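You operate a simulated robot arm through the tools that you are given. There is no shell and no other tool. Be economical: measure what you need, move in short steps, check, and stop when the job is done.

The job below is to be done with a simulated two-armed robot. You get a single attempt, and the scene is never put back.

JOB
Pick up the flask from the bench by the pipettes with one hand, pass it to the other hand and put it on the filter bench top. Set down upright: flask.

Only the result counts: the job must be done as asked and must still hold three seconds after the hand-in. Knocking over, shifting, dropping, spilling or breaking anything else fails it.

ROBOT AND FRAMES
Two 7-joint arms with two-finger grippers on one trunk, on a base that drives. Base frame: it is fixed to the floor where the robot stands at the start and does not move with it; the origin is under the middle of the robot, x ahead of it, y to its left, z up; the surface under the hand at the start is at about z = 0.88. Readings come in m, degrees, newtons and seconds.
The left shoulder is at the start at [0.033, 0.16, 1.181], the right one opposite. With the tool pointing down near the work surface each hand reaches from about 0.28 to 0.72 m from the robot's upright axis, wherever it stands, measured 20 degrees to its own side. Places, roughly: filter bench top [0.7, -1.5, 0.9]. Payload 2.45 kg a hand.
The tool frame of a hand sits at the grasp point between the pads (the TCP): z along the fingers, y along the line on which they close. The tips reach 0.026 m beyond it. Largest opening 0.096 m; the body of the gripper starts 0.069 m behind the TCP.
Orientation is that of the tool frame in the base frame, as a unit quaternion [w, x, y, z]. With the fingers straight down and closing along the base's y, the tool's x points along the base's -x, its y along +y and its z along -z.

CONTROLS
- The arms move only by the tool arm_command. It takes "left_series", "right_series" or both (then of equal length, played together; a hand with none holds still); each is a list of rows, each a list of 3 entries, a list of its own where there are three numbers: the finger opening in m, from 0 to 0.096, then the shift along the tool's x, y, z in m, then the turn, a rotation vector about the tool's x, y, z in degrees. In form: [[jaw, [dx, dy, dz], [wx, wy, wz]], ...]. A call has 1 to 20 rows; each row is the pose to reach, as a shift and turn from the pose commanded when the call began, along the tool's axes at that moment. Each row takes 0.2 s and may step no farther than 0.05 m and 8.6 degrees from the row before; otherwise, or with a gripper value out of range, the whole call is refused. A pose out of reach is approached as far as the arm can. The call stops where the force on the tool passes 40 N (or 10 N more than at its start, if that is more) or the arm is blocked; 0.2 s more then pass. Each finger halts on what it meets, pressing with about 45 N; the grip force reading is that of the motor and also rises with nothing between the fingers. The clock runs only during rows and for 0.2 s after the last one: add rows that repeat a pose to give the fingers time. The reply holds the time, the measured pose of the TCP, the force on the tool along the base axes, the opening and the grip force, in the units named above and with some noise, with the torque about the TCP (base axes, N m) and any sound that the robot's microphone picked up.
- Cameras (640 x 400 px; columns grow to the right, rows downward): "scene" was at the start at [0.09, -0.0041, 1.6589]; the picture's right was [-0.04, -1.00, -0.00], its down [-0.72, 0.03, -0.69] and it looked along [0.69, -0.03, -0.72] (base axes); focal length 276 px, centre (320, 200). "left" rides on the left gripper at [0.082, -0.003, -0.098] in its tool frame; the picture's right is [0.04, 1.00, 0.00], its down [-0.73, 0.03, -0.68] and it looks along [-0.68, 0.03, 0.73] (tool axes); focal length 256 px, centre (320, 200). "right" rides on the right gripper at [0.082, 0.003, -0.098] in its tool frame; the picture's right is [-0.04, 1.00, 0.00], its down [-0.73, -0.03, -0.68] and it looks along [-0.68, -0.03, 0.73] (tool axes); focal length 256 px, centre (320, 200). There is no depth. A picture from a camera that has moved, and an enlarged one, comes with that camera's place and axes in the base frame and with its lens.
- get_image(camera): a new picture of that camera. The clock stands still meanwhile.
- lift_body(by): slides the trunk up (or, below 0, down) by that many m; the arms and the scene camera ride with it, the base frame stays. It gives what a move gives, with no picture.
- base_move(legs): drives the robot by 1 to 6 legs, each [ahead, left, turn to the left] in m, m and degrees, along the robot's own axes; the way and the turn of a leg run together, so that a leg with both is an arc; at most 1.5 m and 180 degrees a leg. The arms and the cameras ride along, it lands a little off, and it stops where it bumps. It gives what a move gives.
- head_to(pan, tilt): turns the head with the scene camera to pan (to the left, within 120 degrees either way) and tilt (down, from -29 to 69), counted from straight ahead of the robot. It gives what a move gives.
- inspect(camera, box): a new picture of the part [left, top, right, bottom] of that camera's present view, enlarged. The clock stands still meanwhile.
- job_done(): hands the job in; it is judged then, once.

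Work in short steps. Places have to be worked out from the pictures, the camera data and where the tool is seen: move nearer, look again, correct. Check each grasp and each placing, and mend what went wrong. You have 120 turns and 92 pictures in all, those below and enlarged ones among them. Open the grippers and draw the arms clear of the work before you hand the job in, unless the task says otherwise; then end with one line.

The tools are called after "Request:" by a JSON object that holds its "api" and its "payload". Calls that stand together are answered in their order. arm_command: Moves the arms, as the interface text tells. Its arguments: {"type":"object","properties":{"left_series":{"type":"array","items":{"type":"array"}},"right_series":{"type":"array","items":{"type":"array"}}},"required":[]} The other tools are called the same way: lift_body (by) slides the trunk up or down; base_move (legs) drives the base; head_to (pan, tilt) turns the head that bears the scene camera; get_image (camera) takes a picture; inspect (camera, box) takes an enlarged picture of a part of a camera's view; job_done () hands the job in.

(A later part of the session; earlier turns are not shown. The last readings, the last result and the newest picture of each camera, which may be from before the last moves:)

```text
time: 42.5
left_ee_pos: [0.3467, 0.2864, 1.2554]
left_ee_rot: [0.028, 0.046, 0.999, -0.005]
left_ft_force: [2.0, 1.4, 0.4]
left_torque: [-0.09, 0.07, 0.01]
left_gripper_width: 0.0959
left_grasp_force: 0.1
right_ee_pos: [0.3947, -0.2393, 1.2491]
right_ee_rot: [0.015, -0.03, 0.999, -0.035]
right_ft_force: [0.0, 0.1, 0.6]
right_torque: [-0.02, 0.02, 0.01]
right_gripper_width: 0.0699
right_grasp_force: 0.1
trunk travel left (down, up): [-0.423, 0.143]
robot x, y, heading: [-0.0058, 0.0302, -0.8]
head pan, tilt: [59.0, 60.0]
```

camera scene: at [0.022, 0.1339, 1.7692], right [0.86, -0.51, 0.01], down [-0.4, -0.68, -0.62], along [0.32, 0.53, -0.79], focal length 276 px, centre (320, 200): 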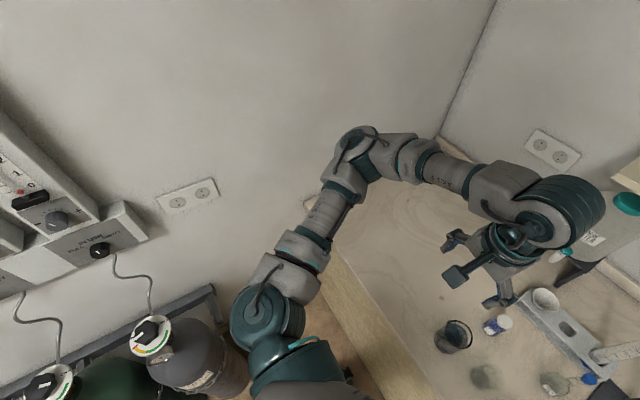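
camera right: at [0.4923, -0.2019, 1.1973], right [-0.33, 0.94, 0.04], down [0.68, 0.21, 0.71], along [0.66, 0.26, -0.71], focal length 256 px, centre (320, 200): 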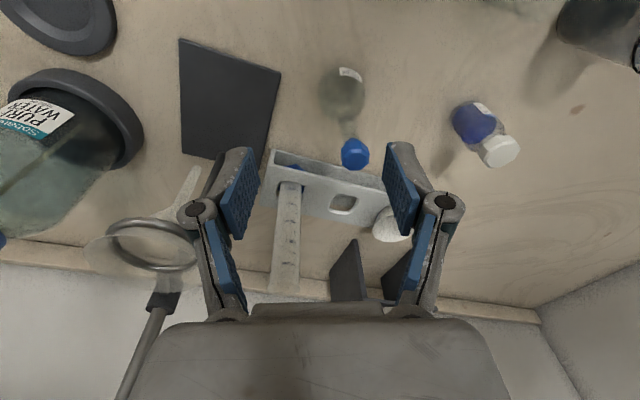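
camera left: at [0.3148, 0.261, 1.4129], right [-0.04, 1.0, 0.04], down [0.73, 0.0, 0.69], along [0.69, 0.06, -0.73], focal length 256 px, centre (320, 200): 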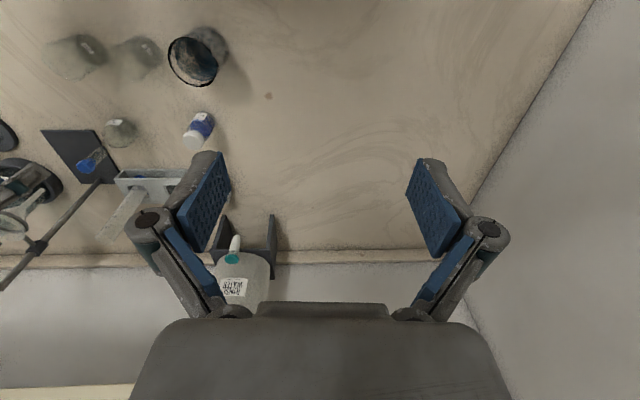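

The rocking is slowly decaying; lower the trunk more and let time pass.

Request:
{"api": "lift_body", "payload": {"by": -0.07}}

Request:
{"api": "head_to", "payload": {"pan": 30, "tilt": 50}}

Request:
{"api": "head_to", "payload": {"pan": 0, "tilt": 50}}

Request:
{"api": "get_image", "payload": {"camera": "scene"}}

```text
time: 43.5
left_ee_pos: [0.3533, 0.2744, 1.1828]
left_ee_rot: [0.023, 0.049, 0.999, -0.002]
left_ft_force: [-0.1, 1.4, -0.5]
left_torque: [-0.14, 0.13, 0.04]
left_gripper_width: 0.0958
left_grasp_force: 0.0
right_ee_pos: [0.3989, -0.2544, 1.1723]
right_ee_rot: [0.01, -0.028, 0.999, -0.031]
right_ft_force: [0.2, 0.4, 0.2]
right_torque: [-0.08, 0.03, -0.01]
right_gripper_width: 0.0698
right_grasp_force: 0.0
trunk travel left (down, up): [-0.353, 0.213]
robot x, y, heading: [-0.0084, 0.0278, -0.9]
head pan, tilt: [59.0, 60.0]
```

```text
time: 44.5
left_ee_pos: [0.3525, 0.2716, 1.1848]
left_ee_rot: [0.024, 0.047, 0.999, -0.001]
left_ft_force: [1.3, 1.4, 0.1]
left_torque: [-0.11, 0.11, 0.01]
left_gripper_width: 0.0961
left_grasp_force: 0.1
right_ee_pos: [0.3981, -0.2561, 1.1736]
right_ee_rot: [0.011, -0.027, 0.999, -0.029]
right_ft_force: [0.0, 0.5, 0.2]
right_torque: [-0.08, 0.02, 0.0]
right_gripper_width: 0.0698
right_grasp_force: 0.0
trunk travel left (down, up): [-0.353, 0.213]
robot x, y, heading: [-0.0062, 0.0274, -0.8]
head pan, tilt: [30.0, 50.0]
```

```text
time: 45.4
left_ee_pos: [0.3523, 0.2659, 1.1847]
left_ee_rot: [0.023, 0.048, 0.999, 0.002]
left_ft_force: [0.6, 1.5, -0.7]
left_torque: [-0.11, 0.07, 0.04]
left_gripper_width: 0.0961
left_grasp_force: 0.0
right_ee_pos: [0.399, -0.2611, 1.173]
right_ee_rot: [0.01, -0.027, 0.999, -0.027]
right_ft_force: [-0.2, 0.6, 1.6]
right_torque: [-0.11, 0.05, 0.05]
right_gripper_width: 0.0699
right_grasp_force: 0.0
trunk travel left (down, up): [-0.353, 0.213]
robot x, y, heading: [-0.0065, 0.0309, -0.5]
head pan, tilt: [0.0, 50.0]
```

```text
66 pictures are left
camera scene: at [0.0825, 0.1023, 1.6544], right [-0.01, -1.0, 0.04], down [-0.77, -0.02, -0.64], along [0.64, -0.04, -0.77], focal length 276 px, centre (320, 200)
```

scene: 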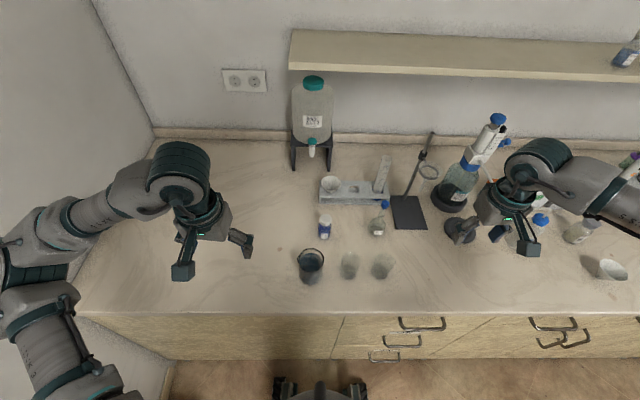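

Upright objects all fine. The robot still leans left, the left arm probably snagged at the wall; I move the left hand forward and inward to pull the elbow off the wall.

Request:
{"api": "arm_command", "payload": {"left_series": [[0.096, [-0.02, -0.015, 0], [0, 0, 0]], [0.096, [-0.04, -0.03, 0], [0, 0, 0]], [0.096, [-0.06, -0.045, 0], [0, 0, 0]], [0.096, [-0.08, -0.06, 0], [0, 0, 0]], [0.096, [-0.1, -0.075, 0], [0, 0, 0]], [0.096, [-0.12, -0.09, 0], [0, 0, 0]], [0.096, [-0.14, -0.1, 0], [0, 0, 0]], [0.096, [-0.16, -0.1, 0], [0, 0, 0]], [0.096, [-0.16, -0.1, 0], [0, 0, 0]]]}}

Request:
{"api": "head_to", "payload": {"pan": 60, "tilt": 60}}

Request:
{"api": "get_image", "payload": {"camera": "scene"}}

```text
time: 47.4
left_ee_pos: [0.498, 0.1075, 1.1965]
left_ee_rot: [0.025, 0.048, 0.998, 0.015]
left_ft_force: [0.5, 1.2, 0.4]
left_torque: [-0.07, 0.05, 0.04]
left_gripper_width: 0.096
left_grasp_force: 0.2
right_ee_pos: [0.3967, -0.3001, 1.1628]
right_ee_rot: [0.012, -0.027, 0.999, -0.013]
right_ft_force: [-0.2, 0.3, 0.5]
right_torque: [0.04, 0.03, -0.01]
right_gripper_width: 0.0697
right_grasp_force: 0.1
trunk travel left (down, up): [-0.353, 0.213]
robot x, y, heading: [-0.0044, 0.0216, -0.8]
head pan, tilt: [0.0, 50.0]
```

```text
time: 48.7
left_ee_pos: [0.4957, 0.0594, 1.1978]
left_ee_rot: [0.024, 0.049, 0.998, 0.032]
left_ft_force: [-1.6, 0.2, -0.6]
left_torque: [-0.01, -0.16, -0.03]
left_gripper_width: 0.0959
left_grasp_force: 0.1
right_ee_pos: [0.3991, -0.3446, 1.1515]
right_ee_rot: [0.012, -0.029, 0.999, 0.005]
right_ft_force: [1.3, 1.4, -1.0]
right_torque: [-0.11, 0.18, 0.01]
right_gripper_width: 0.0702
right_grasp_force: 0.1
trunk travel left (down, up): [-0.353, 0.213]
robot x, y, heading: [-0.0088, 0.0135, -0.0]
head pan, tilt: [60.0, 60.0]
```

```text
65 pictures are left
camera scene: at [0.0367, 0.0021, 1.6443], right [0.86, -0.51, -0.03], down [-0.44, -0.72, -0.53], along [0.25, 0.47, -0.85], focal length 276 px, centre (320, 200)
```

scene: 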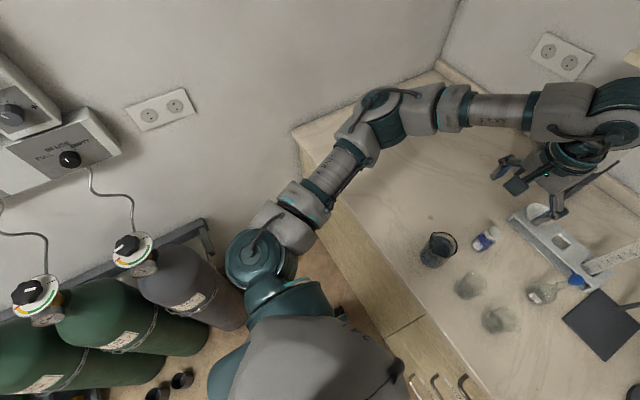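

It swung upright; I let it settle further.

Request:
{"api": "head_to", "payload": {"pan": 0, "tilt": 50}}

Request:
{"api": "head_to", "payload": {"pan": 60, "tilt": 50}}

Request:
{"api": "head_to", "payload": {"pan": -60, "tilt": 50}}

Request:
{"api": "head_to", "payload": {"pan": -5, "tilt": 62}}

Request:
{"api": "get_image", "payload": {"camera": "scene"}}

```text
time: 50.0
left_ee_pos: [0.4988, 0.1531, 1.1941]
left_ee_rot: [0.024, 0.049, 0.998, 0.0]
left_ft_force: [0.2, 2.3, -0.4]
left_torque: [-0.12, 0.05, 0.0]
left_gripper_width: 0.096
left_grasp_force: 0.1
right_ee_pos: [0.3984, -0.2545, 1.175]
right_ee_rot: [0.012, -0.03, 0.999, -0.028]
right_ft_force: [0.2, 0.6, 1.8]
right_torque: [-0.12, 0.04, -0.03]
right_gripper_width: 0.0697
right_grasp_force: 0.0
trunk travel left (down, up): [-0.353, 0.213]
robot x, y, heading: [-0.0073, 0.029, -0.6]
head pan, tilt: [0.0, 50.0]
```

```text
time: 51.3
left_ee_pos: [0.4943, 0.0469, 1.2015]
left_ee_rot: [0.025, 0.053, 0.998, 0.035]
left_ft_force: [-1.2, -2.3, -0.2]
left_torque: [0.19, -0.14, -0.01]
left_gripper_width: 0.0958
left_grasp_force: 0.0
right_ee_pos: [0.3952, -0.3563, 1.1521]
right_ee_rot: [0.013, -0.024, 1.0, 0.009]
right_ft_force: [-0.5, -1.1, -0.8]
right_torque: [0.07, 0.0, -0.03]
right_gripper_width: 0.0702
right_grasp_force: 0.0
trunk travel left (down, up): [-0.353, 0.213]
robot x, y, heading: [-0.0055, 0.0083, -1.0]
head pan, tilt: [60.0, 50.0]
```

```text
time: 53.3
left_ee_pos: [0.4958, 0.0537, 1.1998]
left_ee_rot: [0.025, 0.05, 0.998, 0.034]
left_ft_force: [0.2, -1.7, 1.2]
left_torque: [0.16, -0.1, -0.05]
left_gripper_width: 0.0961
left_grasp_force: 0.0
right_ee_pos: [0.3982, -0.3527, 1.1505]
right_ee_rot: [0.012, -0.027, 1.0, 0.009]
right_ft_force: [-0.1, 0.3, -0.6]
right_torque: [0.05, 0.02, -0.03]
right_gripper_width: 0.07
right_grasp_force: 0.2
trunk travel left (down, up): [-0.353, 0.213]
robot x, y, heading: [-0.012, 0.0067, -0.7]
head pan, tilt: [-60.0, 50.0]
```

```text
time: 54.6
left_ee_pos: [0.4972, 0.1467, 1.1954]
left_ee_rot: [0.025, 0.047, 0.999, 0.002]
left_ft_force: [1.3, 2.8, -0.7]
left_torque: [-0.12, 0.09, -0.01]
left_gripper_width: 0.096
left_grasp_force: 0.1
right_ee_pos: [0.3971, -0.2621, 1.1744]
right_ee_rot: [0.012, -0.03, 0.999, -0.027]
right_ft_force: [-0.2, 1.4, 0.1]
right_torque: [-0.08, 0.01, 0.0]
right_gripper_width: 0.0701
right_grasp_force: 0.1
trunk travel left (down, up): [-0.353, 0.213]
robot x, y, heading: [-0.0043, 0.0332, -0.6]
head pan, tilt: [-5.0, 62.0]
```

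```text
64 pictures are left
camera scene: at [0.0654, 0.0581, 1.6421], right [-0.1, -0.99, 0.02], down [-0.88, 0.08, -0.47], along [0.46, -0.07, -0.88], focal length 276 px, centre (320, 200)
```

scene: 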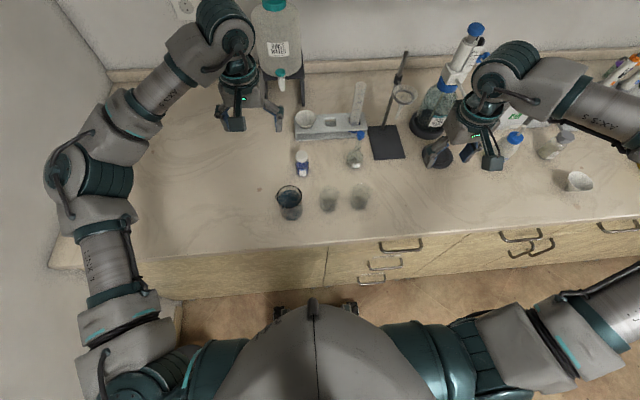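

It keeps oscillating around the base's last set point; a small gentle drive to the right (two small legs) should reset it.

Request:
{"api": "base_move", "payload": {"legs": [[-0.03, -0.04, 0]]}}

Request:
{"api": "arm_command", "payload": {"left_series": [[0.096, [0, 0, 0], [0, 0, 0]], [0.096, [0, 0, 0], [0, 0, 0]], [0.096, [0, 0, 0], [0, 0, 0]], [0.096, [0, 0, 0], [0, 0, 0]], [0.096, [0, 0, 0], [0, 0, 0]]]}}

Request:
{"api": "arm_command", "payload": {"left_series": [[0.096, [0, 0, 0], [0, 0, 0]], [0.096, [0, 0, 0], [0, 0, 0]], [0.096, [0, 0, 0], [0, 0, 0]]]}}

Request:
{"api": "arm_command", "payload": {"left_series": [[0.096, [0, 0, 0], [0, 0, 0]], [0.096, [0, 0, 0], [0, 0, 0]], [0.096, [0, 0, 0], [0, 0, 0]], [0.096, [0, 0, 0], [0, 0, 0]], [0.096, [0, 0, 0], [0, 0, 0]], [0.096, [0, 0, 0], [0, 0, 0]], [0.096, [0, 0, 0], [0, 0, 0]], [0.096, [0, 0, 0], [0, 0, 0]], [0.096, [0, 0, 0], [0, 0, 0]], [0.096, [0, 0, 0], [0, 0, 0]]]}}

```text
time: 55.5
left_ee_pos: [0.4721, 0.1062, 1.1928]
left_ee_rot: [0.023, 0.046, 0.999, 0.004]
left_ft_force: [1.8, 1.2, 1.2]
left_torque: [-0.08, 0.17, 0.03]
left_gripper_width: 0.096
left_grasp_force: 0.1
right_ee_pos: [0.3719, -0.3026, 1.1691]
right_ee_rot: [0.009, -0.031, 0.999, -0.025]
right_ft_force: [0.8, -0.2, 0.4]
right_torque: [0.03, 0.0, 0.02]
right_gripper_width: 0.0702
right_grasp_force: 0.0
trunk travel left (down, up): [-0.353, 0.213]
robot x, y, heading: [-0.0329, -0.0129, -0.6]
head pan, tilt: [-5.0, 62.0]
```

```text
time: 56.9
left_ee_pos: [0.453, 0.0686, 1.2069]
left_ee_rot: [0.031, 0.05, 0.998, 0.024]
left_ft_force: [-1.8, -1.7, 0.2]
left_torque: [0.11, -0.11, -0.02]
left_gripper_width: 0.0959
left_grasp_force: 0.0
right_ee_pos: [0.3502, -0.3392, 1.1642]
right_ee_rot: [0.017, -0.027, 0.999, -0.008]
right_ft_force: [-0.3, -0.7, -0.3]
right_torque: [0.06, -0.05, 0.02]
right_gripper_width: 0.07
right_grasp_force: 0.0
trunk travel left (down, up): [-0.353, 0.213]
robot x, y, heading: [-0.0341, -0.0066, -1.2]
head pan, tilt: [-5.0, 62.0]
stopped in row 5 (left hand): the arm was blocked; the commanded pose is now the measured one
```

```text
time: 57.7
left_ee_pos: [0.4557, 0.1151, 1.2004]
left_ee_rot: [0.03, 0.046, 0.998, 0.007]
left_ft_force: [0.0, 0.9, 0.7]
left_torque: [-0.08, 0.02, 0.01]
left_gripper_width: 0.0959
left_grasp_force: 0.0
right_ee_pos: [0.3522, -0.2929, 1.1729]
right_ee_rot: [0.015, -0.029, 0.999, -0.027]
right_ft_force: [-0.4, 0.4, -0.2]
right_torque: [-0.07, -0.01, 0.02]
right_gripper_width: 0.0699
right_grasp_force: 0.0
trunk travel left (down, up): [-0.353, 0.213]
robot x, y, heading: [-0.0349, 0.0043, -0.9]
head pan, tilt: [-5.0, 62.0]
```

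```text
time: 60.1
left_ee_pos: [0.4523, 0.1152, 1.2033]
left_ee_rot: [0.032, 0.046, 0.998, 0.003]
left_ft_force: [0.9, 1.2, -0.1]
left_torque: [-0.09, 0.02, -0.01]
left_gripper_width: 0.0961
left_grasp_force: 0.0
right_ee_pos: [0.3486, -0.2948, 1.1777]
right_ee_rot: [0.017, -0.029, 0.999, -0.029]
right_ft_force: [0.4, 1.0, 0.2]
right_torque: [-0.06, -0.01, 0.0]
right_gripper_width: 0.0698
right_grasp_force: 0.1
trunk travel left (down, up): [-0.353, 0.213]
robot x, y, heading: [-0.0367, -0.0066, -0.7]
head pan, tilt: [-5.0, 62.0]
stopped in row 10 (left hand): the arm was blocked; the commanded pose is now the measured one
```

I raise the right hand a bit for clearance, then drive right in two short legs, away from the wall and toward the left-hand picking position.

Request:
{"api": "arm_command", "payload": {"right_series": [[0.07, [0, 0, -0.03], [0, 0, 0]], [0.07, [0, 0, -0.06], [0, 0, 0]], [0.07, [0, 0, -0.08], [0, 0, 0]], [0.07, [0, 0, -0.08], [0, 0, 0]]]}}

Request:
{"api": "base_move", "payload": {"legs": [[0, -0.1, 0]]}}

Request:
{"api": "arm_command", "payload": {"left_series": [[0.096, [0, 0, 0], [0, 0, 0]], [0.096, [0, 0, 0], [0, 0, 0]], [0.096, [0, 0, 0], [0, 0, 0]], [0.096, [0, 0, 0], [0, 0, 0]], [0.096, [0, 0, 0], [0, 0, 0]]]}}

Request:
{"api": "get_image", "payload": {"camera": "scene"}}

```text
time: 61.3
left_ee_pos: [0.4491, 0.1539, 1.1997]
left_ee_rot: [0.033, 0.043, 0.998, -0.009]
left_ft_force: [0.2, 0.7, 0.4]
left_torque: [-0.11, 0.08, -0.02]
left_gripper_width: 0.0961
left_grasp_force: 0.1
right_ee_pos: [0.3446, -0.2516, 1.2659]
right_ee_rot: [0.017, -0.032, 0.998, -0.043]
right_ft_force: [-0.1, 0.2, 0.6]
right_torque: [0.01, -0.01, 0.0]
right_gripper_width: 0.0701
right_grasp_force: 0.1
trunk travel left (down, up): [-0.353, 0.213]
robot x, y, heading: [-0.038, 0.0024, -0.8]
head pan, tilt: [-5.0, 62.0]
stopped in row 4 (right hand): the arm was blocked; the commanded pose is now the measured one
```

```text
time: 62.4
left_ee_pos: [0.4482, 0.0495, 1.2004]
left_ee_rot: [0.033, 0.043, 0.999, -0.007]
left_ft_force: [-0.4, 0.5, 0.0]
left_torque: [-0.06, -0.01, 0.02]
left_gripper_width: 0.0959
left_grasp_force: 0.2
right_ee_pos: [0.3422, -0.3546, 1.2643]
right_ee_rot: [0.017, -0.033, 0.999, -0.04]
right_ft_force: [-0.3, 1.1, -0.7]
right_torque: [-0.08, 0.04, 0.02]
right_gripper_width: 0.07
right_grasp_force: 0.1
trunk travel left (down, up): [-0.353, 0.213]
robot x, y, heading: [-0.0393, -0.0937, -0.5]
head pan, tilt: [-5.0, 62.0]
```

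```text
time: 63.6
left_ee_pos: [0.4447, 0.0091, 1.2066]
left_ee_rot: [0.034, 0.046, 0.998, 0.008]
left_ft_force: [-1.4, 0.0, 0.0]
left_torque: [0.05, 0.0, -0.01]
left_gripper_width: 0.0962
left_grasp_force: 0.0
right_ee_pos: [0.3382, -0.3961, 1.2585]
right_ee_rot: [0.018, -0.031, 0.999, -0.025]
right_ft_force: [-0.4, 0.2, -0.6]
right_torque: [0.03, 0.01, -0.01]
right_gripper_width: 0.07
right_grasp_force: 0.1
trunk travel left (down, up): [-0.353, 0.213]
robot x, y, heading: [-0.0387, -0.0981, -0.5]
head pan, tilt: [-5.0, 62.0]
```

```text
63 pictures are left
camera scene: at [0.033, -0.1159, 1.6421], right [-0.1, -1.0, -0.01], down [-0.88, 0.09, -0.47], along [0.46, -0.04, -0.89], focal length 276 px, centre (320, 200)
```

scene: 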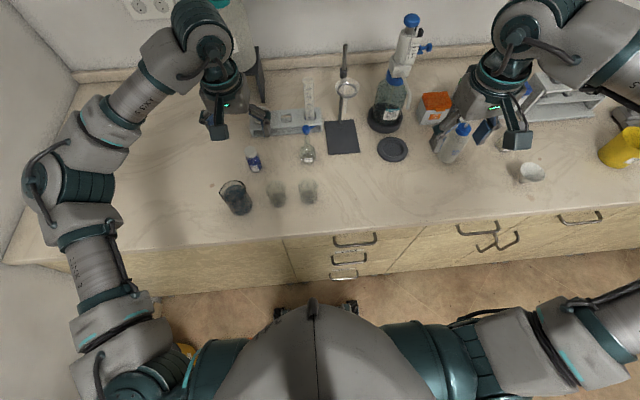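

Rocking is damping now that it is off the wall. I continue right another 0.15 m and let it settle.

Request:
{"api": "base_move", "payload": {"legs": [[0, -0.1, 0.5]]}}

Request:
{"api": "head_to", "payload": {"pan": 5, "tilt": 55}}

Request:
{"api": "base_move", "payload": {"legs": [[0, -0.08, 0]]}}

Request:
{"api": "head_to", "payload": {"pan": 15, "tilt": 55}}

Request:
{"api": "head_to", "payload": {"pan": 5, "tilt": 55}}

Request:
{"api": "arm_command", "payload": {"left_series": [[0.096, [0, 0, 0], [0, 0, 0]], [0.096, [0, 0, 0], [0, 0, 0]], [0.096, [0, 0, 0], [0, 0, 0]], [0.096, [0, 0, 0], [0, 0, 0]], [0.096, [0, 0, 0], [0, 0, 0]], [0.096, [0, 0, 0], [0, 0, 0]], [0.096, [0, 0, 0], [0, 0, 0]], [0.096, [0, 0, 0], [0, 0, 0]]]}}

Request:
{"api": "get_image", "payload": {"camera": "scene"}}

```text
time: 64.8
left_ee_pos: [0.4424, -0.0329, 1.2044]
left_ee_rot: [0.037, 0.039, 0.999, -0.009]
left_ft_force: [-0.8, 0.7, 0.4]
left_torque: [-0.07, 0.08, 0.02]
left_gripper_width: 0.0959
left_grasp_force: 0.0
right_ee_pos: [0.3379, -0.4384, 1.2667]
right_ee_rot: [0.02, -0.037, 0.998, -0.043]
right_ft_force: [-0.6, 0.2, 0.3]
right_torque: [-0.01, -0.01, 0.04]
right_gripper_width: 0.0699
right_grasp_force: 0.1
trunk travel left (down, up): [-0.353, 0.213]
robot x, y, heading: [-0.0387, -0.1877, -0.4]
head pan, tilt: [-5.0, 62.0]
```

```text
time: 65.5
left_ee_pos: [0.4403, -0.0753, 1.2077]
left_ee_rot: [0.036, 0.041, 0.999, 0.006]
left_ft_force: [-1.4, 0.5, -1.0]
left_torque: [0.01, -0.13, -0.02]
left_gripper_width: 0.0959
left_grasp_force: 0.1
right_ee_pos: [0.339, -0.4828, 1.2576]
right_ee_rot: [0.02, -0.036, 0.999, -0.025]
right_ft_force: [-0.3, 0.1, -1.0]
right_torque: [-0.04, 0.09, -0.05]
right_gripper_width: 0.07
right_grasp_force: 0.0
trunk travel left (down, up): [-0.353, 0.213]
robot x, y, heading: [-0.0395, -0.1945, -0.3]
head pan, tilt: [5.0, 55.0]
```

```text
time: 66.5
left_ee_pos: [0.4514, -0.1251, 1.2023]
left_ee_rot: [0.037, 0.055, 0.998, -0.005]
left_ft_force: [1.0, -4.5, -2.2]
left_torque: [0.49, 0.06, 0.02]
left_gripper_width: 0.096
left_grasp_force: 0.2
right_ee_pos: [0.3428, -0.5187, 1.2621]
right_ee_rot: [0.016, -0.032, 0.999, -0.04]
right_ft_force: [-1.6, -2.4, -1.0]
right_torque: [0.17, -0.15, 0.02]
right_gripper_width: 0.0701
right_grasp_force: 0.0
trunk travel left (down, up): [-0.353, 0.213]
robot x, y, heading: [-0.0253, -0.2665, -1.2]
head pan, tilt: [5.0, 55.0]
```

```text
time: 67.3
left_ee_pos: [0.4385, -0.1647, 1.2119]
left_ee_rot: [0.044, 0.059, 0.997, 0.003]
left_ft_force: [-0.9, -2.9, -0.1]
left_torque: [0.25, -0.09, -0.05]
left_gripper_width: 0.0958
left_grasp_force: 0.0
right_ee_pos: [0.331, -0.5568, 1.2631]
right_ee_rot: [0.02, -0.031, 0.999, -0.03]
right_ft_force: [0.3, -1.1, 1.7]
right_torque: [0.13, 0.0, -0.02]
right_gripper_width: 0.0699
right_grasp_force: 0.1
trunk travel left (down, up): [-0.353, 0.213]
robot x, y, heading: [-0.0281, -0.2871, -0.8]
head pan, tilt: [15.0, 55.0]
```

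```text
time: 68.0
left_ee_pos: [0.4451, -0.0414, 1.192]
left_ee_rot: [0.04, 0.052, 0.997, -0.036]
left_ft_force: [-0.2, 1.2, -0.5]
left_torque: [-0.12, 0.0, -0.03]
left_gripper_width: 0.096
left_grasp_force: 0.0
right_ee_pos: [0.336, -0.4295, 1.2739]
right_ee_rot: [0.014, -0.033, 0.996, -0.076]
right_ft_force: [0.0, 0.3, -1.0]
right_torque: [-0.05, -0.03, 0.02]
right_gripper_width: 0.07
right_grasp_force: 0.0
trunk travel left (down, up): [-0.353, 0.213]
robot x, y, heading: [-0.0328, -0.2639, -1.1]
head pan, tilt: [5.0, 55.0]
```

```text
time: 70.0
left_ee_pos: [0.44, -0.0875, 1.2041]
left_ee_rot: [0.043, 0.056, 0.997, -0.016]
left_ft_force: [-0.9, -0.9, 0.3]
left_torque: [0.06, -0.07, -0.03]
left_gripper_width: 0.0959
left_grasp_force: 0.0
right_ee_pos: [0.3293, -0.4765, 1.2705]
right_ee_rot: [0.019, -0.032, 0.998, -0.059]
right_ft_force: [0.5, -0.9, 0.0]
right_torque: [0.05, 0.01, -0.01]
right_gripper_width: 0.0699
right_grasp_force: 0.1
trunk travel left (down, up): [-0.353, 0.213]
robot x, y, heading: [-0.0237, -0.2597, -1.4]
head pan, tilt: [5.0, 55.0]
stopped in row 8 (left hand): the arm was blocked; the commanded pose is now the measured one
```

```text
62 pictures are left
camera scene: at [0.0547, -0.2337, 1.6494], right [0.07, -1.0, 0.01], down [-0.82, -0.06, -0.57], along [0.57, 0.03, -0.82], focal length 276 px, centre (320, 200)
```

scene: 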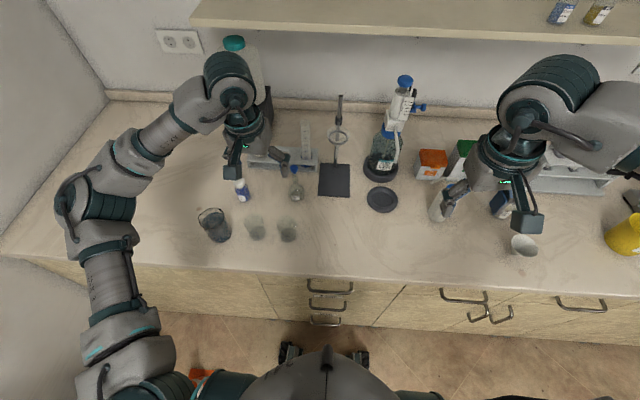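

Something on the floor may obstruct the base (an orange item shows behind the left shoulder). I look back-left and back-right.

Request:
{"api": "head_to", "payload": {"pan": 100, "tilt": 55}}

Request:
{"api": "get_image", "payload": {"camera": "scene"}}

Request:
{"api": "head_to", "payload": {"pan": -100, "tilt": 50}}

Request:
{"api": "get_image", "payload": {"camera": "scene"}}

```text
time: 71.7
left_ee_pos: [0.4429, -0.0385, 1.1946]
left_ee_rot: [0.04, 0.053, 0.997, -0.034]
left_ft_force: [0.5, 0.1, -1.1]
left_torque: [-0.03, 0.01, 0.02]
left_gripper_width: 0.0962
left_grasp_force: 0.0
right_ee_pos: [0.3328, -0.4265, 1.2765]
right_ee_rot: [0.017, -0.033, 0.996, -0.079]
right_ft_force: [-0.7, 0.0, -0.8]
right_torque: [-0.01, -0.01, 0.02]
right_gripper_width: 0.07
right_grasp_force: 0.0
trunk travel left (down, up): [-0.353, 0.213]
robot x, y, heading: [-0.0271, -0.2517, -1.2]
head pan, tilt: [100.0, 55.0]
```

```text
61 pictures are left
camera scene: at [-0.0275, -0.1172, 1.6461], right [0.99, 0.15, -0.01], down [0.12, -0.83, -0.54], along [-0.09, 0.54, -0.84], focal length 276 px, centre (320, 200)
```

scene: 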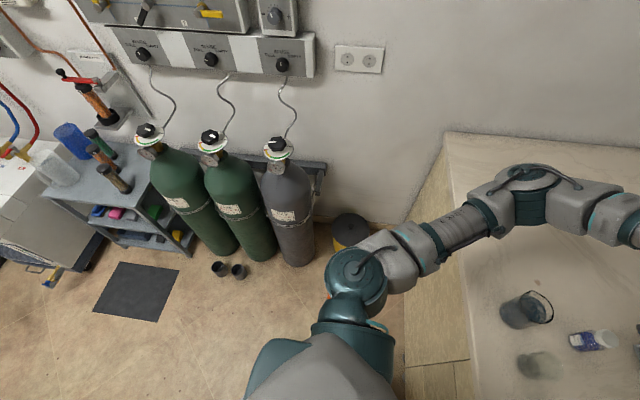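

```text
time: 74.6
left_ee_pos: [0.4401, -0.0894, 1.204]
left_ee_rot: [0.044, 0.055, 0.997, -0.017]
left_ft_force: [0.2, 0.3, -0.1]
left_torque: [0.05, 0.0, 0.04]
left_gripper_width: 0.0961
left_grasp_force: 0.0
right_ee_pos: [0.3297, -0.479, 1.272]
right_ee_rot: [0.02, -0.032, 0.998, -0.059]
right_ft_force: [-0.7, 0.6, 0.4]
right_torque: [0.03, 0.0, -0.02]
right_gripper_width: 0.07
right_grasp_force: 0.1
trunk travel left (down, up): [-0.353, 0.213]
robot x, y, heading: [-0.0242, -0.2619, -1.1]
head pan, tilt: [-100.0, 50.0]
```

```text
60 pictures are left
camera scene: at [-0.035, -0.322, 1.6579], right [-0.98, 0.19, 0.0], down [0.15, 0.75, -0.65], along [-0.13, -0.64, -0.76], focal length 276 px, centre (320, 200)
```

scene: 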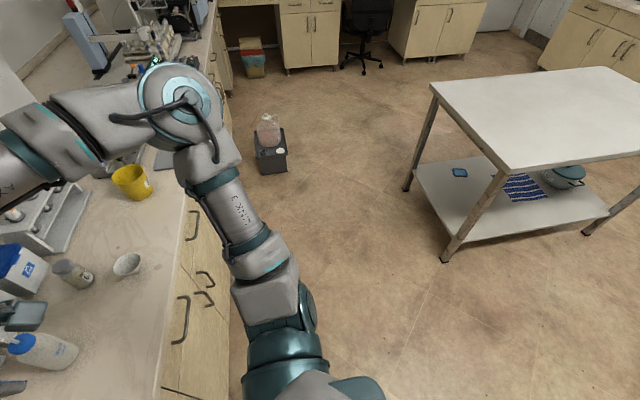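

The base likely rides on the small floor cone that stood left of it. I back off 0.25 m and look at the floor in front.

Request:
{"api": "base_move", "payload": {"legs": [[-0.25, 0, 0]]}}

Request:
{"api": "head_to", "payload": {"pan": 30, "tilt": 69}}

Request:
{"api": "get_image", "payload": {"camera": "scene"}}

Request:
{"api": "head_to", "payload": {"pan": 110, "tilt": 69}}

Request:
{"api": "get_image", "payload": {"camera": "scene"}}

```text
time: 76.4
left_ee_pos: [0.1957, -0.0673, 1.2005]
left_ee_rot: [0.042, 0.054, 0.997, -0.024]
left_ft_force: [-0.2, -0.1, 1.6]
left_torque: [-0.02, 0.04, -0.02]
left_gripper_width: 0.0959
left_grasp_force: 0.1
right_ee_pos: [0.0839, -0.4549, 1.2735]
right_ee_rot: [0.019, -0.033, 0.997, -0.067]
right_ft_force: [-0.5, 0.6, 0.7]
right_torque: [-0.04, -0.02, 0.04]
right_gripper_width: 0.0702
right_grasp_force: 0.0
trunk travel left (down, up): [-0.353, 0.213]
robot x, y, heading: [-0.2741, -0.2506, -1.3]
head pan, tilt: [-100.0, 50.0]
```

```text
time: 78.5
left_ee_pos: [0.1896, -0.148, 1.2139]
left_ee_rot: [0.044, 0.058, 0.997, 0.007]
left_ft_force: [-0.6, -3.2, 0.6]
left_torque: [0.27, 0.01, 0.01]
left_gripper_width: 0.0961
left_grasp_force: 0.2
right_ee_pos: [0.0779, -0.5403, 1.2629]
right_ee_rot: [0.022, -0.031, 0.999, -0.036]
right_ft_force: [-0.9, -2.1, 0.7]
right_torque: [0.21, -0.06, 0.0]
right_gripper_width: 0.0702
right_grasp_force: 0.1
trunk travel left (down, up): [-0.353, 0.213]
robot x, y, heading: [-0.2731, -0.2639, -1.5]
head pan, tilt: [30.0, 68.8]
```

```text
59 pictures are left
camera scene: at [-0.2193, -0.2994, 1.635], right [0.48, -0.88, -0.04], down [-0.82, -0.43, -0.38], along [0.32, 0.21, -0.92], focal length 276 px, centre (320, 200)
```

scene: 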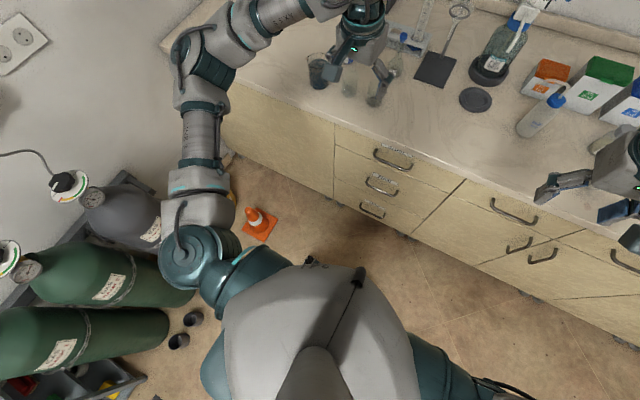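

```text
time: 80.1
left_ee_pos: [0.1925, -0.0609, 1.2007]
left_ee_rot: [0.043, 0.054, 0.997, -0.022]
left_ft_force: [-0.5, -0.2, -2.2]
left_torque: [-0.04, 0.01, -0.01]
left_gripper_width: 0.0962
left_grasp_force: 0.0
right_ee_pos: [0.0802, -0.4506, 1.2734]
right_ee_rot: [0.018, -0.032, 0.997, -0.068]
right_ft_force: [0.6, 0.0, -1.7]
right_torque: [0.02, 0.03, 0.02]
right_gripper_width: 0.0701
right_grasp_force: 0.1
trunk travel left (down, up): [-0.353, 0.213]
robot x, y, heading: [-0.2784, -0.2458, -1.4]
head pan, tilt: [110.0, 68.8]
```

```text
58 pictures are left
camera scene: at [-0.2799, -0.1312, 1.6311], right [0.95, 0.31, -0.02], down [0.29, -0.9, -0.33], along [-0.12, 0.31, -0.94], focal length 276 px, centre (320, 200)
```

scene: 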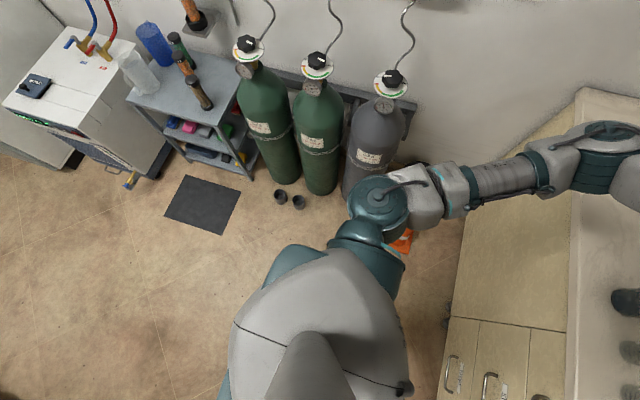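

The cone stands upright at its place, so nothing was displaced; the rocking seems excited by drives and head moves. I wait quietly with holding rows.

Request:
{"api": "arm_command", "payload": {"left_series": [[0.096, [0, 0, 0], [0, 0, 0]], [0.096, [0, 0, 0], [0, 0, 0]], [0.096, [0, 0, 0], [0, 0, 0]], [0.096, [0, 0, 0], [0, 0, 0]], [0.096, [0, 0, 0], [0, 0, 0]], [0.096, [0, 0, 0], [0, 0, 0]], [0.096, [0, 0, 0], [0, 0, 0]], [0.096, [0, 0, 0], [0, 0, 0]]]}}

Request:
{"api": "arm_command", "payload": {"left_series": [[0.096, [0, 0, 0], [0, 0, 0]], [0.096, [0, 0, 0], [0, 0, 0]]]}}

Request:
{"api": "arm_command", "payload": {"left_series": [[0.096, [0, 0, 0], [0, 0, 0]], [0.096, [0, 0, 0], [0, 0, 0]]]}}

Request:
{"api": "arm_command", "payload": {"left_series": [[0.096, [0, 0, 0], [0, 0, 0]], [0.096, [0, 0, 0], [0, 0, 0]], [0.096, [0, 0, 0], [0, 0, 0]], [0.096, [0, 0, 0], [0, 0, 0]], [0.096, [0, 0, 0], [0, 0, 0]], [0.096, [0, 0, 0], [0, 0, 0]], [0.096, [0, 0, 0], [0, 0, 0]], [0.096, [0, 0, 0], [0, 0, 0]]]}}

Request:
{"api": "arm_command", "payload": {"left_series": [[0.096, [0, 0, 0], [0, 0, 0]], [0.096, [0, 0, 0], [0, 0, 0]]]}}

```text
time: 82.1
left_ee_pos: [0.1849, -0.1177, 1.2136]
left_ee_rot: [0.046, 0.056, 0.997, 0.002]
left_ft_force: [-0.5, -0.8, 0.2]
left_torque: [0.14, -0.06, 0.05]
left_gripper_width: 0.0961
left_grasp_force: 0.0
right_ee_pos: [0.0707, -0.5074, 1.2667]
right_ee_rot: [0.024, -0.031, 0.998, -0.045]
right_ft_force: [0.2, 0.1, 0.5]
right_torque: [0.04, -0.04, 0.02]
right_gripper_width: 0.0701
right_grasp_force: 0.0
trunk travel left (down, up): [-0.353, 0.213]
robot x, y, heading: [-0.2747, -0.2461, -1.7]
head pan, tilt: [110.0, 68.8]
stopped in row 8 (left hand): the arm was blocked; the commanded pose is now the measured one
```

```text
time: 82.9
left_ee_pos: [0.1852, -0.0695, 1.2099]
left_ee_rot: [0.045, 0.051, 0.998, -0.011]
left_ft_force: [0.4, 0.2, -0.1]
left_torque: [0.03, 0.03, 0.03]
left_gripper_width: 0.0958
left_grasp_force: 0.1
right_ee_pos: [0.0705, -0.4597, 1.2728]
right_ee_rot: [0.025, -0.033, 0.997, -0.059]
right_ft_force: [0.4, -0.4, 0.4]
right_torque: [0.04, 0.02, -0.01]
right_gripper_width: 0.0702
right_grasp_force: 0.2
trunk travel left (down, up): [-0.353, 0.213]
robot x, y, heading: [-0.2729, -0.2308, -1.5]
head pan, tilt: [110.0, 68.8]
stopped in row 2 (left hand): the arm was blocked; the commanded pose is now the measured one
```

```text
time: 83.7
left_ee_pos: [0.1826, -0.0243, 1.2054]
left_ee_rot: [0.047, 0.047, 0.997, -0.026]
left_ft_force: [-0.1, 1.0, 0.7]
left_torque: [-0.13, 0.06, -0.02]
left_gripper_width: 0.0959
left_grasp_force: 0.0
right_ee_pos: [0.0695, -0.4144, 1.2815]
right_ee_rot: [0.025, -0.036, 0.996, -0.075]
right_ft_force: [0.1, 1.7, 0.0]
right_torque: [-0.08, 0.0, 0.02]
right_gripper_width: 0.0701
right_grasp_force: 0.0
trunk travel left (down, up): [-0.353, 0.213]
robot x, y, heading: [-0.2749, -0.2194, -1.6]
head pan, tilt: [110.0, 68.8]
stopped in row 2 (left hand): the arm was blocked; the commanded pose is now the measured one
```

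```text
time: 85.7
left_ee_pos: [0.1805, -0.0568, 1.2132]
left_ee_rot: [0.046, 0.048, 0.998, -0.01]
left_ft_force: [-0.1, -0.1, 1.0]
left_torque: [0.06, -0.02, -0.02]
left_gripper_width: 0.096
left_grasp_force: 0.1
right_ee_pos: [0.0669, -0.448, 1.275]
right_ee_rot: [0.026, -0.035, 0.997, -0.059]
right_ft_force: [-0.3, 0.0, -0.1]
right_torque: [0.01, -0.02, -0.02]
right_gripper_width: 0.0699
right_grasp_force: 0.1
trunk travel left (down, up): [-0.353, 0.213]
robot x, y, heading: [-0.2732, -0.2179, -1.5]
head pan, tilt: [110.0, 68.8]
stopped in row 8 (left hand): the arm was blocked; the commanded pose is now the measured one
```

```text
time: 86.5
left_ee_pos: [0.177, -0.0227, 1.2102]
left_ee_rot: [0.047, 0.043, 0.998, -0.021]
left_ft_force: [0.2, 1.0, 0.1]
left_torque: [-0.03, 0.02, 0.0]
left_gripper_width: 0.0957
left_grasp_force: 0.1
right_ee_pos: [0.0647, -0.4151, 1.2801]
right_ee_rot: [0.028, -0.038, 0.996, -0.071]
right_ft_force: [-0.1, 1.7, -0.5]
right_torque: [-0.02, 0.02, 0.01]
right_gripper_width: 0.0701
right_grasp_force: 0.0
trunk travel left (down, up): [-0.353, 0.213]
robot x, y, heading: [-0.278, -0.2086, -1.5]
head pan, tilt: [110.0, 68.8]
stopped in row 2 (left hand): the arm was blocked; the commanded pose is now the measured one
```

Holding hands in the base frame may feed the sway; I instead wait with tiny head moves (arms joint-held).

Request:
{"api": "head_to", "payload": {"pan": 110, "tilt": 68}}

Request:
{"api": "head_to", "payload": {"pan": 110, "tilt": 67.5}}

Request:
{"api": "head_to", "payload": {"pan": 110, "tilt": 67}}

Request:
{"api": "head_to", "payload": {"pan": 110, "tilt": 66.5}}

Request:
{"api": "head_to", "payload": {"pan": 110, "tilt": 66}}

Request:
{"api": "head_to", "payload": {"pan": 110, "tilt": 65.5}}

Request:
{"api": "head_to", "payload": {"pan": 110, "tilt": 65}}

```text
time: 87.1
left_ee_pos: [0.1776, -0.0262, 1.2118]
left_ee_rot: [0.048, 0.044, 0.998, -0.019]
left_ft_force: [-0.2, -0.1, -0.3]
left_torque: [-0.02, 0.01, 0.02]
left_gripper_width: 0.0958
left_grasp_force: 0.0
right_ee_pos: [0.0632, -0.4183, 1.2794]
right_ee_rot: [0.029, -0.038, 0.997, -0.069]
right_ft_force: [-0.7, -0.3, 0.5]
right_torque: [-0.05, -0.03, 0.01]
right_gripper_width: 0.07
right_grasp_force: 0.2
trunk travel left (down, up): [-0.353, 0.213]
robot x, y, heading: [-0.2716, -0.2088, -1.3]
head pan, tilt: [110.0, 68.0]
```

```text
time: 87.7
left_ee_pos: [0.1766, -0.0646, 1.2156]
left_ee_rot: [0.048, 0.046, 0.998, -0.006]
left_ft_force: [-0.3, -0.5, -0.4]
left_torque: [0.0, -0.03, -0.03]
left_gripper_width: 0.0959
left_grasp_force: 0.0
right_ee_pos: [0.0634, -0.4573, 1.2753]
right_ee_rot: [0.028, -0.035, 0.997, -0.056]
right_ft_force: [0.4, 1.0, -0.2]
right_torque: [-0.04, 0.02, 0.01]
right_gripper_width: 0.0699
right_grasp_force: 0.1
trunk travel left (down, up): [-0.353, 0.213]
robot x, y, heading: [-0.2727, -0.216, -1.7]
head pan, tilt: [110.0, 67.5]
```

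```text
time: 88.3
left_ee_pos: [0.1772, -0.0205, 1.2098]
left_ee_rot: [0.047, 0.044, 0.998, -0.022]
left_ft_force: [-0.2, 1.4, 0.3]
left_torque: [-0.04, 0.06, -0.04]
left_gripper_width: 0.096
left_grasp_force: 0.1
right_ee_pos: [0.065, -0.4128, 1.2799]
right_ee_rot: [0.027, -0.037, 0.996, -0.071]
right_ft_force: [-0.1, -0.4, -0.1]
right_torque: [-0.01, -0.03, 0.01]
right_gripper_width: 0.0702
right_grasp_force: 0.0
trunk travel left (down, up): [-0.353, 0.213]
robot x, y, heading: [-0.2758, -0.2056, -1.6]
head pan, tilt: [110.0, 67.0]
```

```text
time: 88.9
left_ee_pos: [0.178, -0.0251, 1.2117]
left_ee_rot: [0.047, 0.044, 0.998, -0.019]
left_ft_force: [0.6, 1.5, 0.5]
left_torque: [-0.03, 0.03, 0.03]
left_gripper_width: 0.0959
left_grasp_force: 0.0
right_ee_pos: [0.0644, -0.4185, 1.2786]
right_ee_rot: [0.027, -0.038, 0.997, -0.069]
right_ft_force: [0.0, 0.2, 0.7]
right_torque: [-0.05, -0.01, 0.02]
right_gripper_width: 0.0701
right_grasp_force: 0.0
trunk travel left (down, up): [-0.353, 0.213]
robot x, y, heading: [-0.2753, -0.2067, -1.2]
head pan, tilt: [110.0, 66.5]
```

```text
time: 89.5
left_ee_pos: [0.1769, -0.0643, 1.2156]
left_ee_rot: [0.046, 0.047, 0.998, -0.005]
left_ft_force: [-0.3, -0.7, -0.3]
left_torque: [0.04, -0.03, -0.03]
left_gripper_width: 0.0959
left_grasp_force: 0.0
right_ee_pos: [0.0629, -0.4581, 1.2759]
right_ee_rot: [0.028, -0.035, 0.997, -0.055]
right_ft_force: [0.2, -0.4, -0.1]
right_torque: [0.0, -0.02, -0.02]
right_gripper_width: 0.0699
right_grasp_force: 0.0
trunk travel left (down, up): [-0.353, 0.213]
robot x, y, heading: [-0.2757, -0.2145, -1.4]
head pan, tilt: [110.0, 66.0]
```

```text
time: 90.1
left_ee_pos: [0.1784, -0.0176, 1.2082]
left_ee_rot: [0.046, 0.044, 0.998, -0.022]
left_ft_force: [-0.1, 0.7, -1.2]
left_torque: [-0.03, 0.04, -0.03]
left_gripper_width: 0.0959
left_grasp_force: 0.0
right_ee_pos: [0.0641, -0.4116, 1.2807]
right_ee_rot: [0.027, -0.037, 0.996, -0.072]
right_ft_force: [-0.1, -0.4, 1.2]
right_torque: [-0.03, -0.01, 0.01]
right_gripper_width: 0.0703
right_grasp_force: 0.0
trunk travel left (down, up): [-0.353, 0.213]
robot x, y, heading: [-0.2756, -0.2114, -1.4]
head pan, tilt: [110.0, 65.5]
```

```text
time: 90.7
left_ee_pos: [0.1777, -0.0246, 1.2114]
left_ee_rot: [0.048, 0.044, 0.998, -0.019]
left_ft_force: [0.0, 0.4, -0.4]
left_torque: [-0.01, 0.03, -0.01]
left_gripper_width: 0.096
left_grasp_force: 0.1
right_ee_pos: [0.0639, -0.4173, 1.279]
right_ee_rot: [0.027, -0.038, 0.996, -0.071]
right_ft_force: [0.0, -0.2, 0.8]
right_torque: [-0.02, 0.0, 0.0]
right_gripper_width: 0.07
right_grasp_force: 0.2
trunk travel left (down, up): [-0.353, 0.213]
robot x, y, heading: [-0.276, -0.2092, -1.4]
head pan, tilt: [110.0, 65.0]
```

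The sway is a sustained cycle (~±1°). A lower, more compact posture should kill it: I lower the trunk 0.2 m here, clear of the bench.

Request:
{"api": "lift_body", "payload": {"by": -0.2}}

Request:
{"api": "head_to", "payload": {"pan": 110, "tilt": 64}}

Request:
{"api": "head_to", "payload": {"pan": 110, "tilt": 63.5}}

Request:
{"api": "head_to", "payload": {"pan": 110, "tilt": 63}}

Request:
{"api": "head_to", "payload": {"pan": 110, "tilt": 62.5}}

```text
time: 92.9
left_ee_pos: [0.1759, -0.0471, 1.0149]
left_ee_rot: [0.048, 0.045, 0.998, -0.011]
left_ft_force: [0.3, -0.6, 0.9]
left_torque: [0.01, 0.0, -0.01]
left_gripper_width: 0.0958
left_grasp_force: 0.0
right_ee_pos: [0.0633, -0.44, 1.0777]
right_ee_rot: [0.029, -0.035, 0.997, -0.061]
right_ft_force: [0.4, -1.1, 0.1]
right_torque: [0.03, 0.0, -0.03]
right_gripper_width: 0.0701
right_grasp_force: 0.0
trunk travel left (down, up): [-0.153, 0.413]
robot x, y, heading: [-0.2735, -0.2148, -1.4]
head pan, tilt: [110.0, 65.0]
```

```text
time: 93.5
left_ee_pos: [0.178, -0.0105, 1.0078]
left_ee_rot: [0.046, 0.043, 0.998, -0.025]
left_ft_force: [0.5, 2.5, -0.5]
left_torque: [-0.16, -0.03, -0.01]
left_gripper_width: 0.096
left_grasp_force: 0.2
right_ee_pos: [0.0642, -0.4032, 1.0836]
right_ee_rot: [0.028, -0.038, 0.996, -0.076]
right_ft_force: [0.1, 1.8, 0.9]
right_torque: [-0.13, -0.01, 0.02]
right_gripper_width: 0.0699
right_grasp_force: 0.1
trunk travel left (down, up): [-0.153, 0.413]
robot x, y, heading: [-0.274, -0.2067, -1.4]
head pan, tilt: [110.0, 64.0]
```

```text
time: 94.1
left_ee_pos: [0.1783, -0.0333, 1.0122]
left_ee_rot: [0.047, 0.044, 0.998, -0.016]
left_ft_force: [0.4, 0.2, -0.2]
left_torque: [-0.05, -0.01, 0.01]
left_gripper_width: 0.0959
left_grasp_force: 0.0
right_ee_pos: [0.0643, -0.426, 1.0779]
right_ee_rot: [0.027, -0.036, 0.997, -0.067]
right_ft_force: [0.3, 0.9, -0.2]
right_torque: [-0.04, 0.0, 0.0]
right_gripper_width: 0.0699
right_grasp_force: 0.0
trunk travel left (down, up): [-0.153, 0.413]
robot x, y, heading: [-0.2749, -0.209, -1.7]
head pan, tilt: [110.0, 63.5]
```

```text
time: 94.7
left_ee_pos: [0.1766, -0.0636, 1.0161]
left_ee_rot: [0.047, 0.048, 0.998, -0.006]
left_ft_force: [0.2, -1.3, 0.2]
left_torque: [0.04, -0.03, 0.02]
left_gripper_width: 0.0961
left_grasp_force: 0.0
right_ee_pos: [0.0643, -0.4554, 1.0741]
right_ee_rot: [0.028, -0.035, 0.998, -0.055]
right_ft_force: [-0.4, -0.4, 1.1]
right_torque: [0.06, 0.01, -0.01]
right_gripper_width: 0.0699
right_grasp_force: 0.1
trunk travel left (down, up): [-0.153, 0.413]
robot x, y, heading: [-0.2719, -0.2173, -1.6]
head pan, tilt: [110.0, 63.0]
```

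```text
time: 95.3
left_ee_pos: [0.1788, -0.0339, 1.0107]
left_ee_rot: [0.048, 0.045, 0.998, -0.016]
left_ft_force: [0.5, 0.7, -0.3]
left_torque: [0.02, -0.02, -0.01]
left_gripper_width: 0.096
left_grasp_force: 0.0
right_ee_pos: [0.0648, -0.4272, 1.078]
right_ee_rot: [0.028, -0.036, 0.997, -0.066]
right_ft_force: [0.4, -1.2, -1.1]
right_torque: [-0.01, -0.03, 0.02]
right_gripper_width: 0.07
right_grasp_force: 0.0
trunk travel left (down, up): [-0.153, 0.413]
robot x, y, heading: [-0.2752, -0.2089, -1.4]
head pan, tilt: [110.0, 62.5]
```

I lower the remaining amount partly and re-set the base with a small corrective turn, then observe.

Request:
{"api": "lift_body", "payload": {"by": -0.14}}

Request:
{"api": "base_move", "payload": {"legs": [[0, 0, 1.4]]}}

Request:
{"api": "head_to", "payload": {"pan": 110, "tilt": 62}}

Request:
{"api": "head_to", "payload": {"pan": 110, "tilt": 61.5}}

Request:
{"api": "head_to", "payload": {"pan": 110, "tilt": 61}}

Request:
{"api": "head_to", "payload": {"pan": 110, "tilt": 60.5}}

```text
time: 97.0
left_ee_pos: [0.1757, -0.0431, 0.8742]
left_ee_rot: [0.047, 0.045, 0.998, -0.012]
left_ft_force: [-0.3, -0.2, 0.8]
left_torque: [0.06, -0.03, 0.03]
left_gripper_width: 0.096
left_grasp_force: 0.0
right_ee_pos: [0.0626, -0.4367, 0.937]
right_ee_rot: [0.03, -0.037, 0.997, -0.062]
right_ft_force: [-0.2, 0.1, 0.8]
right_torque: [0.03, -0.02, 0.01]
right_gripper_width: 0.0702
right_grasp_force: 0.1
trunk travel left (down, up): [-0.013, 0.553]
robot x, y, heading: [-0.2767, -0.216, -1.1]
head pan, tilt: [110.0, 62.5]
```

```text
time: 97.8
left_ee_pos: [0.1727, -0.0291, 0.8717]
left_ee_rot: [0.047, 0.033, 0.998, -0.012]
left_ft_force: [-0.8, -0.2, 0.7]
left_torque: [0.04, -0.01, 0.01]
left_gripper_width: 0.096
left_grasp_force: 0.0
right_ee_pos: [0.0695, -0.4252, 0.937]
right_ee_rot: [0.029, -0.049, 0.996, -0.063]
right_ft_force: [0.1, -0.2, 0.6]
right_torque: [0.04, 0.01, -0.03]
right_gripper_width: 0.0699
right_grasp_force: 0.0
trunk travel left (down, up): [-0.013, 0.553]
robot x, y, heading: [-0.2729, -0.2134, 0.3]
head pan, tilt: [110.0, 62.5]
```

```text
time: 98.4
left_ee_pos: [0.17, -0.0188, 0.873]
left_ee_rot: [0.051, 0.031, 0.998, -0.018]
left_ft_force: [-0.3, 2.4, 0.3]
left_torque: [-0.12, 0.03, -0.01]
left_gripper_width: 0.096
left_grasp_force: 0.0
right_ee_pos: [0.0647, -0.4136, 0.9419]
right_ee_rot: [0.03, -0.05, 0.996, -0.068]
right_ft_force: [0.6, 0.6, -0.1]
right_torque: [-0.06, 0.0, -0.03]
right_gripper_width: 0.0701
right_grasp_force: 0.1
trunk travel left (down, up): [-0.013, 0.553]
robot x, y, heading: [-0.2772, -0.2072, 0.0]
head pan, tilt: [110.0, 62.0]
```

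```text
time: 99.0
left_ee_pos: [0.168, -0.0271, 0.8745]
left_ee_rot: [0.05, 0.032, 0.998, -0.014]
left_ft_force: [0.3, 0.0, -0.5]
left_torque: [-0.07, 0.02, -0.03]
left_gripper_width: 0.0959
left_grasp_force: 0.1
right_ee_pos: [0.0648, -0.4219, 0.9399]
right_ee_rot: [0.032, -0.049, 0.996, -0.064]
right_ft_force: [0.1, 0.8, 0.3]
right_torque: [-0.08, 0.0, 0.02]
right_gripper_width: 0.0699
right_grasp_force: 0.1
trunk travel left (down, up): [-0.013, 0.553]
robot x, y, heading: [-0.2725, -0.2118, -0.0]
head pan, tilt: [110.0, 61.5]
```

```text
time: 99.6
left_ee_pos: [0.1685, -0.0413, 0.8775]
left_ee_rot: [0.049, 0.033, 0.998, -0.008]
left_ft_force: [0.5, 0.0, -0.7]
left_torque: [0.04, -0.03, -0.02]
left_gripper_width: 0.0959
left_grasp_force: 0.0
right_ee_pos: [0.0647, -0.4369, 0.9357]
right_ee_rot: [0.031, -0.048, 0.997, -0.057]
right_ft_force: [1.8, 0.6, -0.8]
right_torque: [0.03, -0.02, 0.0]
right_gripper_width: 0.0702
right_grasp_force: 0.1
trunk travel left (down, up): [-0.013, 0.553]
robot x, y, heading: [-0.2761, -0.2142, -0.1]
head pan, tilt: [110.0, 61.0]
```

```text
time: 100.2
left_ee_pos: [0.1686, -0.0394, 0.8772]
left_ee_rot: [0.048, 0.034, 0.998, -0.008]
left_ft_force: [0.0, -0.2, 0.1]
left_torque: [0.03, 0.02, -0.01]
left_gripper_width: 0.096
left_grasp_force: 0.0
right_ee_pos: [0.0654, -0.4345, 0.9374]
right_ee_rot: [0.031, -0.047, 0.997, -0.058]
right_ft_force: [-0.6, -0.6, 0.9]
right_torque: [0.02, 0.0, 0.02]
right_gripper_width: 0.0701
right_grasp_force: 0.0
trunk travel left (down, up): [-0.013, 0.553]
robot x, y, heading: [-0.2716, -0.2114, 0.3]
head pan, tilt: [110.0, 60.5]
```

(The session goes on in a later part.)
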